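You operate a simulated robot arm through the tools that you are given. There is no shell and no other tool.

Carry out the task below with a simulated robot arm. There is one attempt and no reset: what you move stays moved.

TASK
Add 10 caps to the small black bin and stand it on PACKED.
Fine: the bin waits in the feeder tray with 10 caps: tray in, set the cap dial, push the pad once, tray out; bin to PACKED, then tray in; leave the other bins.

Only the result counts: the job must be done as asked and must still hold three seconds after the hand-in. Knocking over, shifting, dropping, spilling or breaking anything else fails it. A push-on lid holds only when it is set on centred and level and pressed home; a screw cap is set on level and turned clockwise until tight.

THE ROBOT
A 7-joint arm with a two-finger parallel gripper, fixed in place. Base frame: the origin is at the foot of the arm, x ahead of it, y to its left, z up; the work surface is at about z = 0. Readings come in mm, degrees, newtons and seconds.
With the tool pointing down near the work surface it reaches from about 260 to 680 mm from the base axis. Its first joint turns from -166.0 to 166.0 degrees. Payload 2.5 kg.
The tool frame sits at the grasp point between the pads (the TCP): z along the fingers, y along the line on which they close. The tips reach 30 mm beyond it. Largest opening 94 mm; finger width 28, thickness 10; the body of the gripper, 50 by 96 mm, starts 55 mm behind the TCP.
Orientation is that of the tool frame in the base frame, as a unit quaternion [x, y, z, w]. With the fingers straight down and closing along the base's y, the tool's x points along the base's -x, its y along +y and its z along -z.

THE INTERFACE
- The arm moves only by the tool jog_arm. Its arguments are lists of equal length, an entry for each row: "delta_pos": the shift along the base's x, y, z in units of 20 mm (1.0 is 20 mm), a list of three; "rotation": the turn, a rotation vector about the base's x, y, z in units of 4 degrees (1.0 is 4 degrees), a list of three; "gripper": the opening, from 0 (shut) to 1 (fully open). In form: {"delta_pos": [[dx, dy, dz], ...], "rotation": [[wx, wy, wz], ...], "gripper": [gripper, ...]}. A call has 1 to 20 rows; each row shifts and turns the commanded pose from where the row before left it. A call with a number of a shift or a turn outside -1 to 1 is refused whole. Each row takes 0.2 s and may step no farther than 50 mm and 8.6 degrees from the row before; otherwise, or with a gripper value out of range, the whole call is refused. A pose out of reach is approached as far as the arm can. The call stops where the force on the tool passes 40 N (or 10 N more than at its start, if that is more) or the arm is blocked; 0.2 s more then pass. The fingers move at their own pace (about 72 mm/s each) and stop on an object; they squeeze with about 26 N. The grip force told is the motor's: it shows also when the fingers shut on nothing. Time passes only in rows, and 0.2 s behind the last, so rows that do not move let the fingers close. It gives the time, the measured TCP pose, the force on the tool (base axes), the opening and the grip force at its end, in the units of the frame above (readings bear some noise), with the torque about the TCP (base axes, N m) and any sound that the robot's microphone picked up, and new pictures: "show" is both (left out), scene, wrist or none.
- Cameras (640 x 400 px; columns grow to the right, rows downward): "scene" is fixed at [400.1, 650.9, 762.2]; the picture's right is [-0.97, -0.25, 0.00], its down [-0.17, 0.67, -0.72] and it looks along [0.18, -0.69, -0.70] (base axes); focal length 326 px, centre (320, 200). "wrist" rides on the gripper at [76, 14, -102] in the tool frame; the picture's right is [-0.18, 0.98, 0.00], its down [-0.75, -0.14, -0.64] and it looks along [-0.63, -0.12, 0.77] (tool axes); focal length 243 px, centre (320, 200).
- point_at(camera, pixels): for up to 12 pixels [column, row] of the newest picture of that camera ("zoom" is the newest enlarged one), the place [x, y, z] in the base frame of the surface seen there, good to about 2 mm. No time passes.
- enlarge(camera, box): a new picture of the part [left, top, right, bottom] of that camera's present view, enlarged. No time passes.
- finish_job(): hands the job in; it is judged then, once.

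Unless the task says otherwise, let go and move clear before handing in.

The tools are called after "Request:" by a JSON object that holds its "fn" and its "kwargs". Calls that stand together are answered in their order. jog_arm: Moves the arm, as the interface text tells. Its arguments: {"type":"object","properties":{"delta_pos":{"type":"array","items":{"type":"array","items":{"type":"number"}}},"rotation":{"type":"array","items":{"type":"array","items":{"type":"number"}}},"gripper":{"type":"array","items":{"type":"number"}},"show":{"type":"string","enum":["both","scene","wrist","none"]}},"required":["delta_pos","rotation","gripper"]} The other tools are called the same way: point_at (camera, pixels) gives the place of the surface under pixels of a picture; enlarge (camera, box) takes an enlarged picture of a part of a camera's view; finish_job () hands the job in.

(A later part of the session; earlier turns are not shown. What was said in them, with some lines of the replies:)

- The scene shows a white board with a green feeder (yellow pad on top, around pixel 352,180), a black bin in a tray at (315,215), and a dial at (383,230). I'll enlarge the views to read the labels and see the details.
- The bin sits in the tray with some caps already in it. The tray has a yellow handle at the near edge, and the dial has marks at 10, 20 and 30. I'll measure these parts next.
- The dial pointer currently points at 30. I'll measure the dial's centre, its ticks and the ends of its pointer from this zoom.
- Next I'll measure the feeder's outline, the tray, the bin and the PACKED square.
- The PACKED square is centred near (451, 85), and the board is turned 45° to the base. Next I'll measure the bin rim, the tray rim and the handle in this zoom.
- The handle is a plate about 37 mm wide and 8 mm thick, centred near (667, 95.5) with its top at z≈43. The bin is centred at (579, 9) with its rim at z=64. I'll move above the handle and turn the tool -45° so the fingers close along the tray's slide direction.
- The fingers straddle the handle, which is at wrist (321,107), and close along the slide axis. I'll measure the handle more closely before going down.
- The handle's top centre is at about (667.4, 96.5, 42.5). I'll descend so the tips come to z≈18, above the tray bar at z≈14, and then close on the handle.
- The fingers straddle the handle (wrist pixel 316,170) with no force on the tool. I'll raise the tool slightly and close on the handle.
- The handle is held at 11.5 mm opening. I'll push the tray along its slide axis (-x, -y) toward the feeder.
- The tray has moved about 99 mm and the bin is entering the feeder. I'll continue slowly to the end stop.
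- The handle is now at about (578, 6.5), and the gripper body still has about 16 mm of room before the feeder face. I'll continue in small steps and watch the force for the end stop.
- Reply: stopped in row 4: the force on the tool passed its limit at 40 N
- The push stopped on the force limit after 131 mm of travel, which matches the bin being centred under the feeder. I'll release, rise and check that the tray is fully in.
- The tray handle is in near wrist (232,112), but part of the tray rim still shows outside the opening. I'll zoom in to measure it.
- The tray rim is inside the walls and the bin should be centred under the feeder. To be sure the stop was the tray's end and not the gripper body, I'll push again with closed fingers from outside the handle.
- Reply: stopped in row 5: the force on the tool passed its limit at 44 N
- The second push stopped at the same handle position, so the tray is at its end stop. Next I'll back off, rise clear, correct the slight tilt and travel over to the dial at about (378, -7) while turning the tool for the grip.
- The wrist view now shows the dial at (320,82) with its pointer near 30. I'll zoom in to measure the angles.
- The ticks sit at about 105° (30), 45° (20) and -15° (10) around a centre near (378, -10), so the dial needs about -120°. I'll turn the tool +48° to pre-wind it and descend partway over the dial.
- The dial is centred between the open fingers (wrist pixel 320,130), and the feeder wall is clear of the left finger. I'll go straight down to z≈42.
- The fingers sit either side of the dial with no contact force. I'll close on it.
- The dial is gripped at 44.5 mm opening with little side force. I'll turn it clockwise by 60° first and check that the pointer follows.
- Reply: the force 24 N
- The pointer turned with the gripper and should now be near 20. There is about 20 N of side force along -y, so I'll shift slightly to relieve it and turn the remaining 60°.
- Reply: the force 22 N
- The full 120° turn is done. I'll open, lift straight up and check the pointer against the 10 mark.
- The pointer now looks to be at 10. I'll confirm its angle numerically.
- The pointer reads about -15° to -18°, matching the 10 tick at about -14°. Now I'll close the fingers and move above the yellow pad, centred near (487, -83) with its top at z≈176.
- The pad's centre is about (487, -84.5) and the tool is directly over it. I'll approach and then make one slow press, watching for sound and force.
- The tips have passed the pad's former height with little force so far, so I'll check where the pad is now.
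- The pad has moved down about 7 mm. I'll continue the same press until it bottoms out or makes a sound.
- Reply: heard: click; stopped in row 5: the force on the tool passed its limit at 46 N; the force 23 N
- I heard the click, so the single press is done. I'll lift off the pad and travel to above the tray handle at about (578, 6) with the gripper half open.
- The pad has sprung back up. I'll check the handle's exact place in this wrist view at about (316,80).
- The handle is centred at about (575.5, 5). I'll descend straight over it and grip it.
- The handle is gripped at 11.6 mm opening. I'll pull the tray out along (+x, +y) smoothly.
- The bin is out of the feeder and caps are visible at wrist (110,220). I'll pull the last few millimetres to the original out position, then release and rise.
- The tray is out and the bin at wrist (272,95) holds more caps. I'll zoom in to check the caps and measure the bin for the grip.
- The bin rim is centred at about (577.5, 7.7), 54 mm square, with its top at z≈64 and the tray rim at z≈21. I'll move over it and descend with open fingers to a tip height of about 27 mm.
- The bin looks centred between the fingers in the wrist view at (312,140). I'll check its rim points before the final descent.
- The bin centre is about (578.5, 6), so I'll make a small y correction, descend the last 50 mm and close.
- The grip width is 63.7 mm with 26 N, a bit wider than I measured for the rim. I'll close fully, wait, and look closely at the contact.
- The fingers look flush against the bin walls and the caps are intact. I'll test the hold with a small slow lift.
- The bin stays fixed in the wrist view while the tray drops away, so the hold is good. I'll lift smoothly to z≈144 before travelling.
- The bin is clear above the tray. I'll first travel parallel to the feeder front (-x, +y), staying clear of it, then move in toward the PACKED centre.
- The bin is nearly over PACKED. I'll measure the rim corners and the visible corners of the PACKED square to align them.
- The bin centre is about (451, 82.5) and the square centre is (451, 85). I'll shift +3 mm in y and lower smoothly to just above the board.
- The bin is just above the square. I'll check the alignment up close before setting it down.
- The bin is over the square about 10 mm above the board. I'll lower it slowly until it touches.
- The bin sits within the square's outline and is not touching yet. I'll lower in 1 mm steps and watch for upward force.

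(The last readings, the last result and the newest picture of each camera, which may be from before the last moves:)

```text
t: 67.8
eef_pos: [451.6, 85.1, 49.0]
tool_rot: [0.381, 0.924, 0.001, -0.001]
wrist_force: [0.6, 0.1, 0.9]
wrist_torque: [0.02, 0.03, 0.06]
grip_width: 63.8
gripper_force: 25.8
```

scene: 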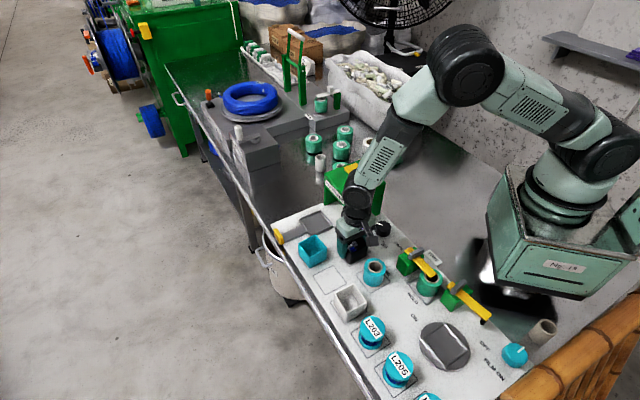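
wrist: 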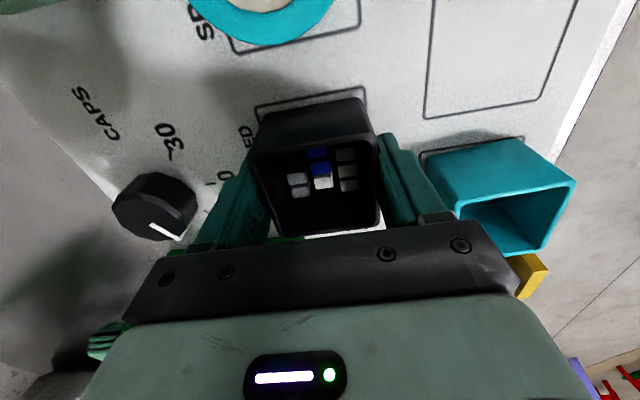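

Request:
{"fn": "jog_arm", "kwargs": {"delta_pos": [[0, 0, -0.05], [0, 0, -0.05], [0, 0, 0]], "rotation": [[0, 0, 0], [0, 0, 0], [0, 0, 0]], "gripper": [0.3, 0.3, 0.3], "show": "scene"}}

Request:
{"fn": "enlarge", "kwargs": {"camera": "scene", "box": [310, 210, 410, 280]}}

```text
t: 68.6
eef_pos: [452.4, 85.7, 49.1]
tool_rot: [0.382, 0.924, 0.0, 0.0]
wrist_force: [-4.0, -1.7, 20.2]
wrist_torque: [-0.01, 0.06, -0.03]
grip_width: 63.7
gripper_force: 26.4
```

scene: 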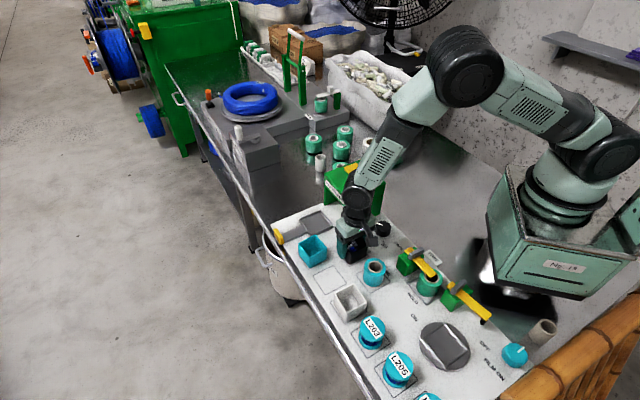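

```text
5.71 times, centred on (360, 245) of scene
```

zoom: 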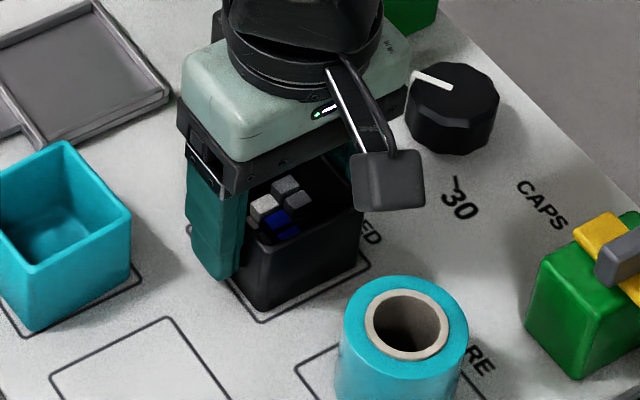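

The bin is standing on the board with 20 N of upward force. I'll ease off, open the fingers and lift straight up.

Request:
{"fn": "jog_arm", "kwargs": {"delta_pos": [[0, 0, 0.05], [0, 0, 0], [0, 0, 0], [0, 0, 0], [0, 0, 0.3], [0, 0, 0.5], [0, 0, 1], [0, 0, 1], [0, 0, 1], [0, 0, 1], [0, 0, 1]], "rotation": [[0, 0, 0], [0, 0, 0], [0, 0, 0], [0, 0, 0], [0, 0, 0], [0, 0, 0], [0, 0, 0], [0, 0, 0], [0, 0, 0], [0, 0, 0], [0, 0, 0]], "gripper": [0.3, 0.72, 0.78, 0.85, 0.85, 0.85, 0.85, 0.85, 0.85, 0.85, 0.85]}}

Request:
{"fn": "enlarge", "kwargs": {"camera": "scene", "box": [310, 210, 410, 280]}}

```text
t: 71.0
eef_pos: [450.1, 85.8, 164.4]
tool_rot: [0.382, 0.924, 0.0, -0.001]
wrist_force: [-0.2, 0.8, 0.0]
wrist_torque: [0.0, -0.01, 0.01]
grip_width: 80.0
gripper_force: 0.0
```

scene: 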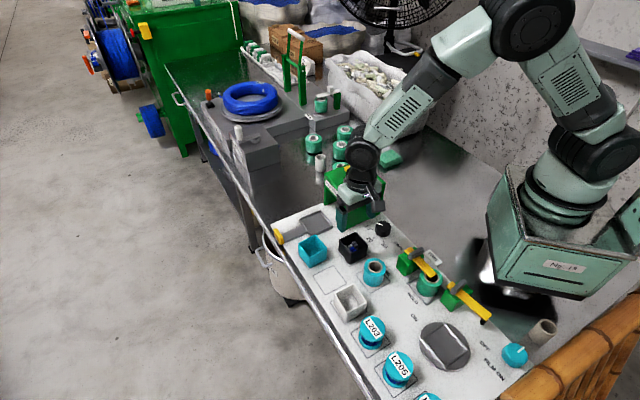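
wrist: 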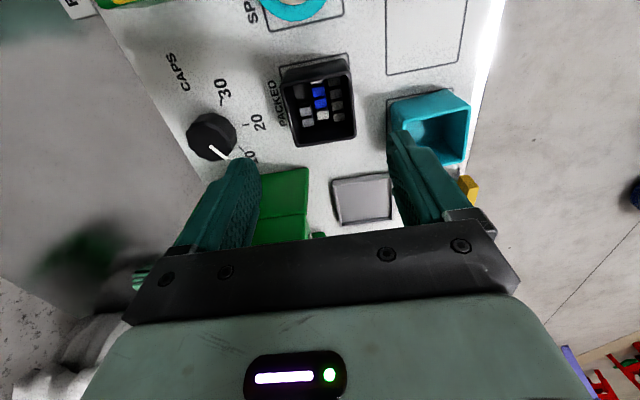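

```text
5.71 times, centred on (360, 245) of scene
```

zoom: 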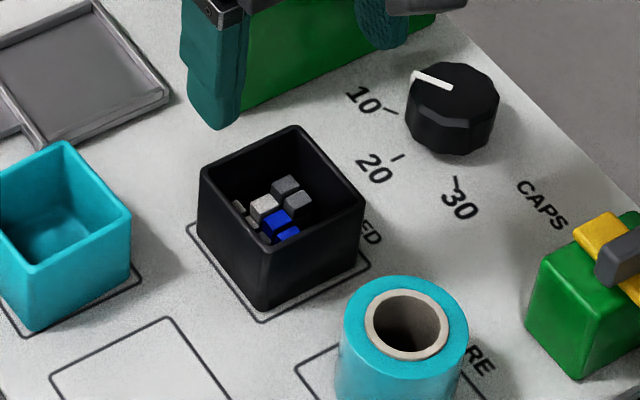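

The bin stands inside the PACKED square with its caps, and the tray is empty. I'll travel back over to the tray handle at about (667.5, 96) to push the tray in.

Request:
{"fn": "jog_arm", "kwargs": {"delta_pos": [[0, 0, 1], [0.99, 0.045, 0], [0.99, 0.045, 0], [0.99, 0.045, 0], [0.99, 0.045, 0], [0.99, 0.045, 0], [0.99, 0.045, 0], [0.99, 0.045, 0], [0.99, 0.045, 0], [0.99, 0.045, -0.3], [0.99, 0.045, -0.3], [0.95, 0.045, -0.3], [0, 0, 0]], "rotation": [[0, 0, 0], [0, 0, 0], [0, 0, 0], [0, 0, 0], [0, 0, 0], [0, 0, 0], [0, 0, 0], [0, 0, 0], [0, 0, 0], [0, 0, 0], [0, 0, 0], [0, 0, 0], [0, 0, 0]], "gripper": [0.85, 0.5, 0.5, 0.5, 0.5, 0.5, 0.5, 0.5, 0.5, 0.5, 0.5, 0.5, 0.5]}}

```text
t: 73.8
eef_pos: [667.7, 95.1, 166.4]
tool_rot: [0.382, 0.924, 0.0, -0.001]
wrist_force: [0.3, 0.9, -0.4]
wrist_torque: [-0.01, -0.01, 0.0]
grip_width: 47.0
gripper_force: 0.0
```

scene: 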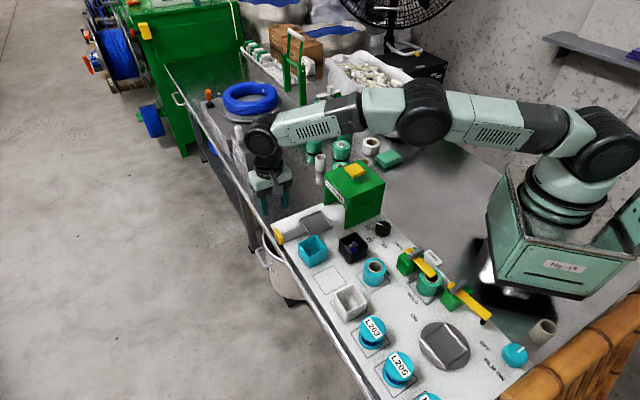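
wrist: 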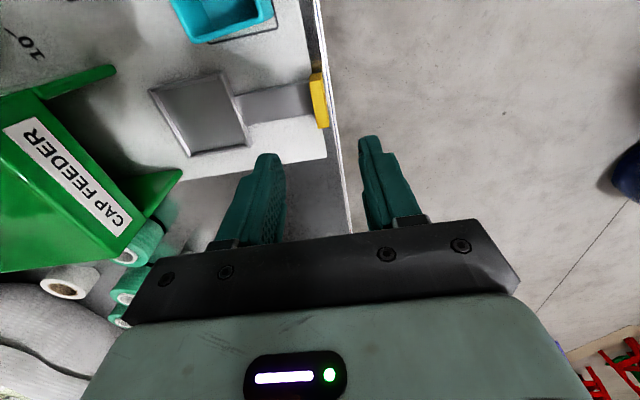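

The tray is empty and its handle at wrist (319,100) lies between the fingers' closing lines, as before. I'll descend and grip it.

Request:
{"fn": "jog_arm", "kwargs": {"delta_pos": [[0, 0, -1], [0, 0, -1], [0, 0, -1], [0, 0, -1], [0, 0, -1], [0, 0, -0.6], [0, 0, -0.3], [0, 0, 0], [0, 0, 0], [0, 0, 0], [0, 0, 0]], "rotation": [[0, 0, 0], [0, 0, 0], [0, 0, 0], [0, 0, 0], [0, 0, 0], [0, 0, 0], [0, 0, 0], [0, 0, 0], [0, 0, 0], [0, 0, 0], [0, 0, 0]], "gripper": [0.5, 0.5, 0.5, 0.5, 0.5, 0.5, 0.5, 0.5, 0, 0, 0]}}

```text
t: 76.2
eef_pos: [668.3, 94.5, 47.9]
tool_rot: [0.382, 0.924, 0.0, 0.0]
wrist_force: [0.6, 0.0, 0.1]
wrist_torque: [-0.07, -0.08, -0.29]
grip_width: 11.7
gripper_force: 44.9
```

scene: 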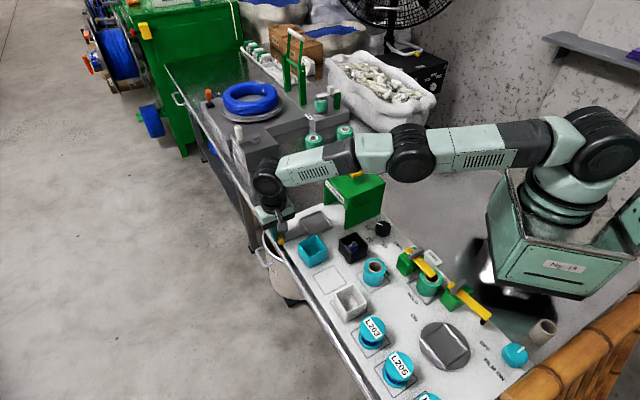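
wrist: 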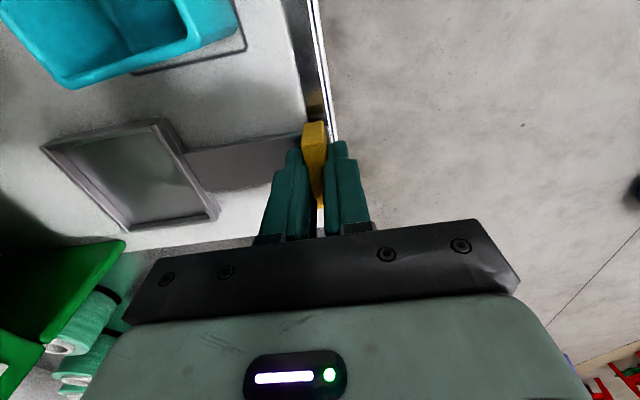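

The handle is gripped again at 11.7 mm. I'll push the empty tray in along (-x, -y), slowing near the end stop.

Request:
{"fn": "jog_arm", "kwargs": {"delta_pos": [[-0.2, -0.2, 0], [-0.4, -0.4, 0], [-0.4, -0.4, 0], [-0.4, -0.4, 0], [-0.4, -0.4, 0], [-0.4, -0.4, 0], [-0.4, -0.4, 0], [-0.4, -0.4, 0], [-0.4, -0.4, 0], [-0.4, -0.4, 0], [-0.3, -0.3, 0], [-0.2, -0.2, 0], [-0.1, -0.1, 0]], "rotation": [[0, 0, 0], [0, 0, 0], [0, 0, 0], [0, 0, 0], [0, 0, 0], [0, 0, 0], [0, 0, 0], [0, 0, 0], [0, 0, 0], [0, 0, 0], [0, 0, 0], [0, 0, 0], [0, 0, 0]], "gripper": [0, 0, 0, 0, 0, 0, 0, 0, 0, 0, 0, 0, 0]}}

Request:
{"fn": "jog_arm", "kwargs": {"delta_pos": [[-0.1, -0.1, 0], [-0.1, -0.1, 0], [-0.1, -0.1, 0], [0, 0, 0]], "rotation": [[0, 0, 0], [0, 0, 0], [0, 0, 0], [0, 0, 0]], "gripper": [0, 0, 0, 0]}}

```text
t: 79.0
eef_pos: [580.5, 7.2, 48.0]
tool_rot: [0.382, 0.924, 0.001, 0.0]
wrist_force: [-2.0, 1.9, -3.6]
wrist_torque: [0.27, 0.28, -0.28]
grip_width: 11.7
gripper_force: 44.8
```

scene: 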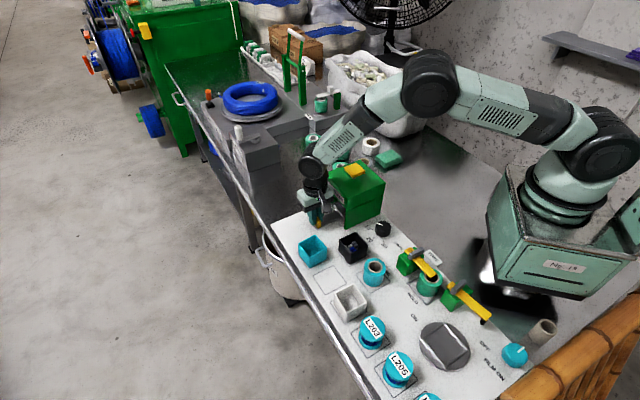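
wrist: 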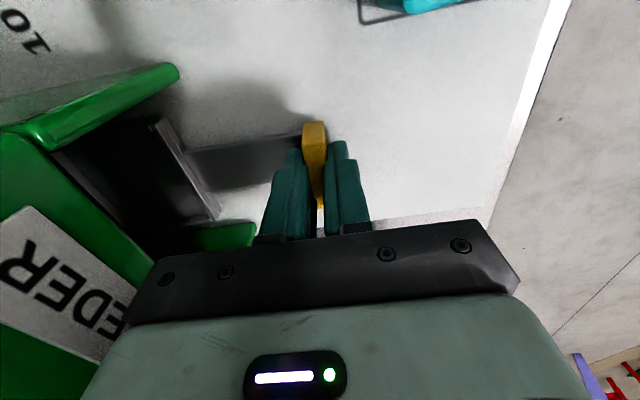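

```text
t: 80.0
eef_pos: [576.5, 3.1, 49.1]
tool_rot: [0.382, 0.924, 0.002, 0.002]
wrist_force: [25.9, 16.4, -21.4]
wrist_torque: [0.25, 0.15, -0.46]
grip_width: 11.7
gripper_force: 45.1
```

scene: 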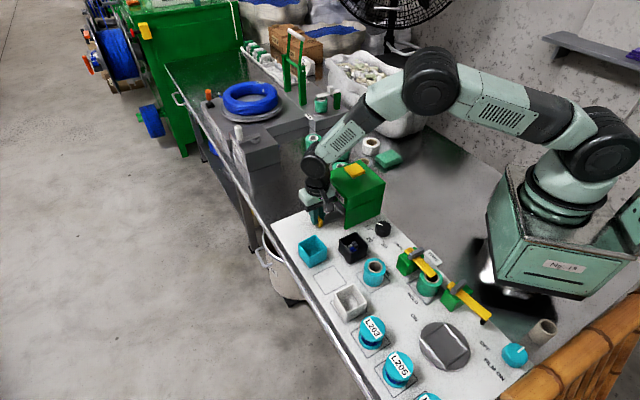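
wrist: 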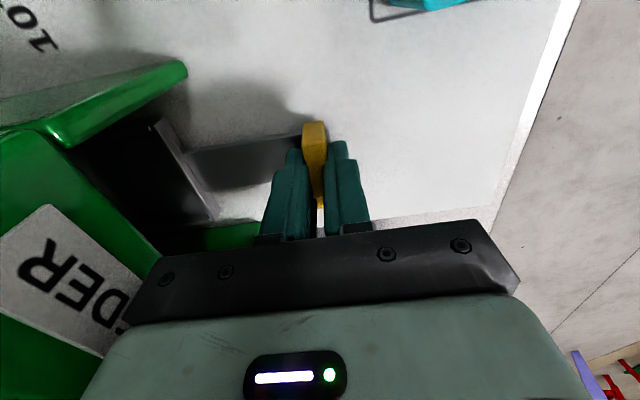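

The tray is pressing on its end stop with about 30 N, at the same handle position as before. I'll push slightly more to seat it, then release, back off and rise.

Request:
{"fn": "jog_arm", "kwargs": {"delta_pos": [[-0.08, -0.08, 0], [0, 0, 0]], "rotation": [[0, 0, 0], [0, 0, 0]], "gripper": [0, 0], "show": "none"}}

Request:
{"fn": "jog_arm", "kwargs": {"delta_pos": [[0, 0, 0], [0, 0, 0], [0, 0, 0.5], [0, 0, 1], [0.2, 0.2, 1], [0.3, 0.3, 1], [0.4, 0.4, 1], [0.4, 0.4, 1], [0.4, 0.4, 1], [0.2, 0.2, 1], [0, 0, 1]], "rotation": [[0, 0, 0], [0, 0, 0], [0, 0, 0], [0, 0, 0], [0, 0, 0], [0, 0, 0], [0, 0, 0], [0, 0, 0], [0, 0, 0], [0, 0, 0], [0, 0, 0]], "gripper": [0.4, 0.4, 0.4, 0.4, 0.4, 0.4, 0.4, 0.4, 0.4, 0.4, 0.4]}}

```text
t: 80.3
eef_pos: [576.0, 3.3, 47.7]
tool_rot: [0.382, 0.924, 0.003, 0.003]
wrist_force: [8.1, 3.4, -6.1]
wrist_torque: [0.03, 0.83, -0.44]
grip_width: 11.7
gripper_force: 45.2
stopped in row 1: the force on the tool passed its limit at 50 N (the readings are from after the stop); the commanded pose is now the measured one
```

```text
t: 82.8
eef_pos: [613.0, 40.6, 218.6]
tool_rot: [0.381, 0.925, 0.003, 0.002]
wrist_force: [-0.1, -0.6, 0.4]
wrist_torque: [0.02, -0.04, 0.03]
grip_width: 37.6
gripper_force: 0.0
```

scene: 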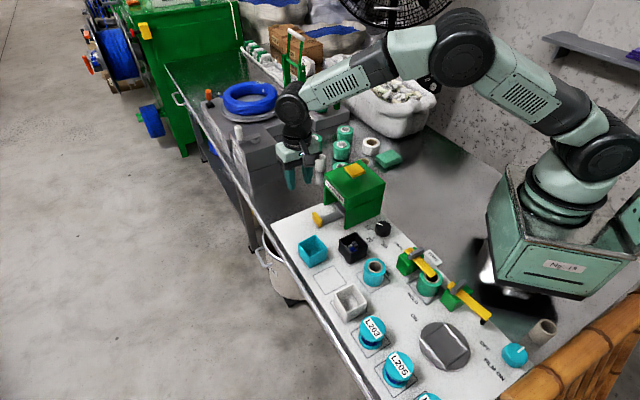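
wrist: 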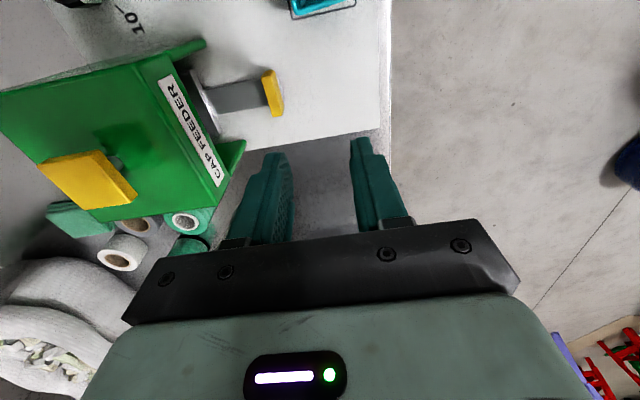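

The tray is in and the arm is clear. I'll take a final close look at the feeder, the dial and the bin on PACKED.

Request:
{"fn": "enlarge", "kwargs": {"camera": "scene", "box": [290, 160, 420, 280]}}

Request:
{"fn": "point_at", "kwargs": {"camera": "wrist", "pixels": [[272, 92], [264, 78], [278, 115]]}}

```text
3.33 times, centred on (355, 220) of scene
```

zoom: 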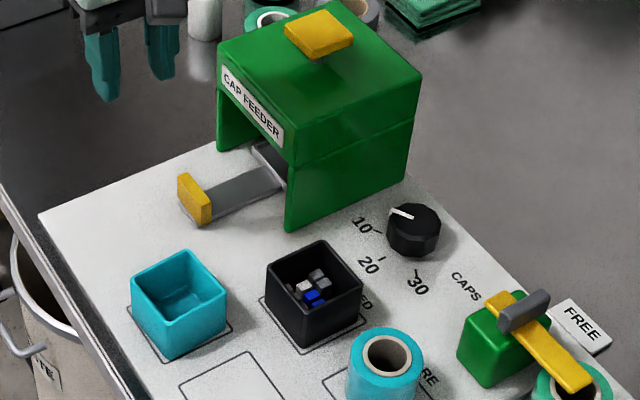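

```text
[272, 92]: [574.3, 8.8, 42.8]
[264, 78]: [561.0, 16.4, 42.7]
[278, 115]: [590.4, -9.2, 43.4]
```

The black bin stands upright inside the PACKED square (zoom 315,290). The dial is at 10, the tray is in with its handle at (574, 5), the other bins look undisturbed, and the arm is clear. I'm handing the job in.

Request:
{"fn": "finish_job", "kwargs": {}}

```text
The job is handed in.
```

I added one press of caps, dialled to 10, to the small black bin and stood it on PACKED. I handed the job in, but the result came back without a verdict.

- **Feeder:** I pushed the tray in to its stop, turned the dial from 30 to 10 and pushed the pad once. It clicked, and the caps in the bin then sat about a layer higher. I did not count them one by one.
- **Bin:** It stands upright inside the PACKED square with the caps still in it.
- **Tray:** After moving the bin I pushed the empty tray back in until it hit its stop.
- **Everything else:** The last picture shows the other bins undisturbed. The arm had let go and was clear before I handed in.
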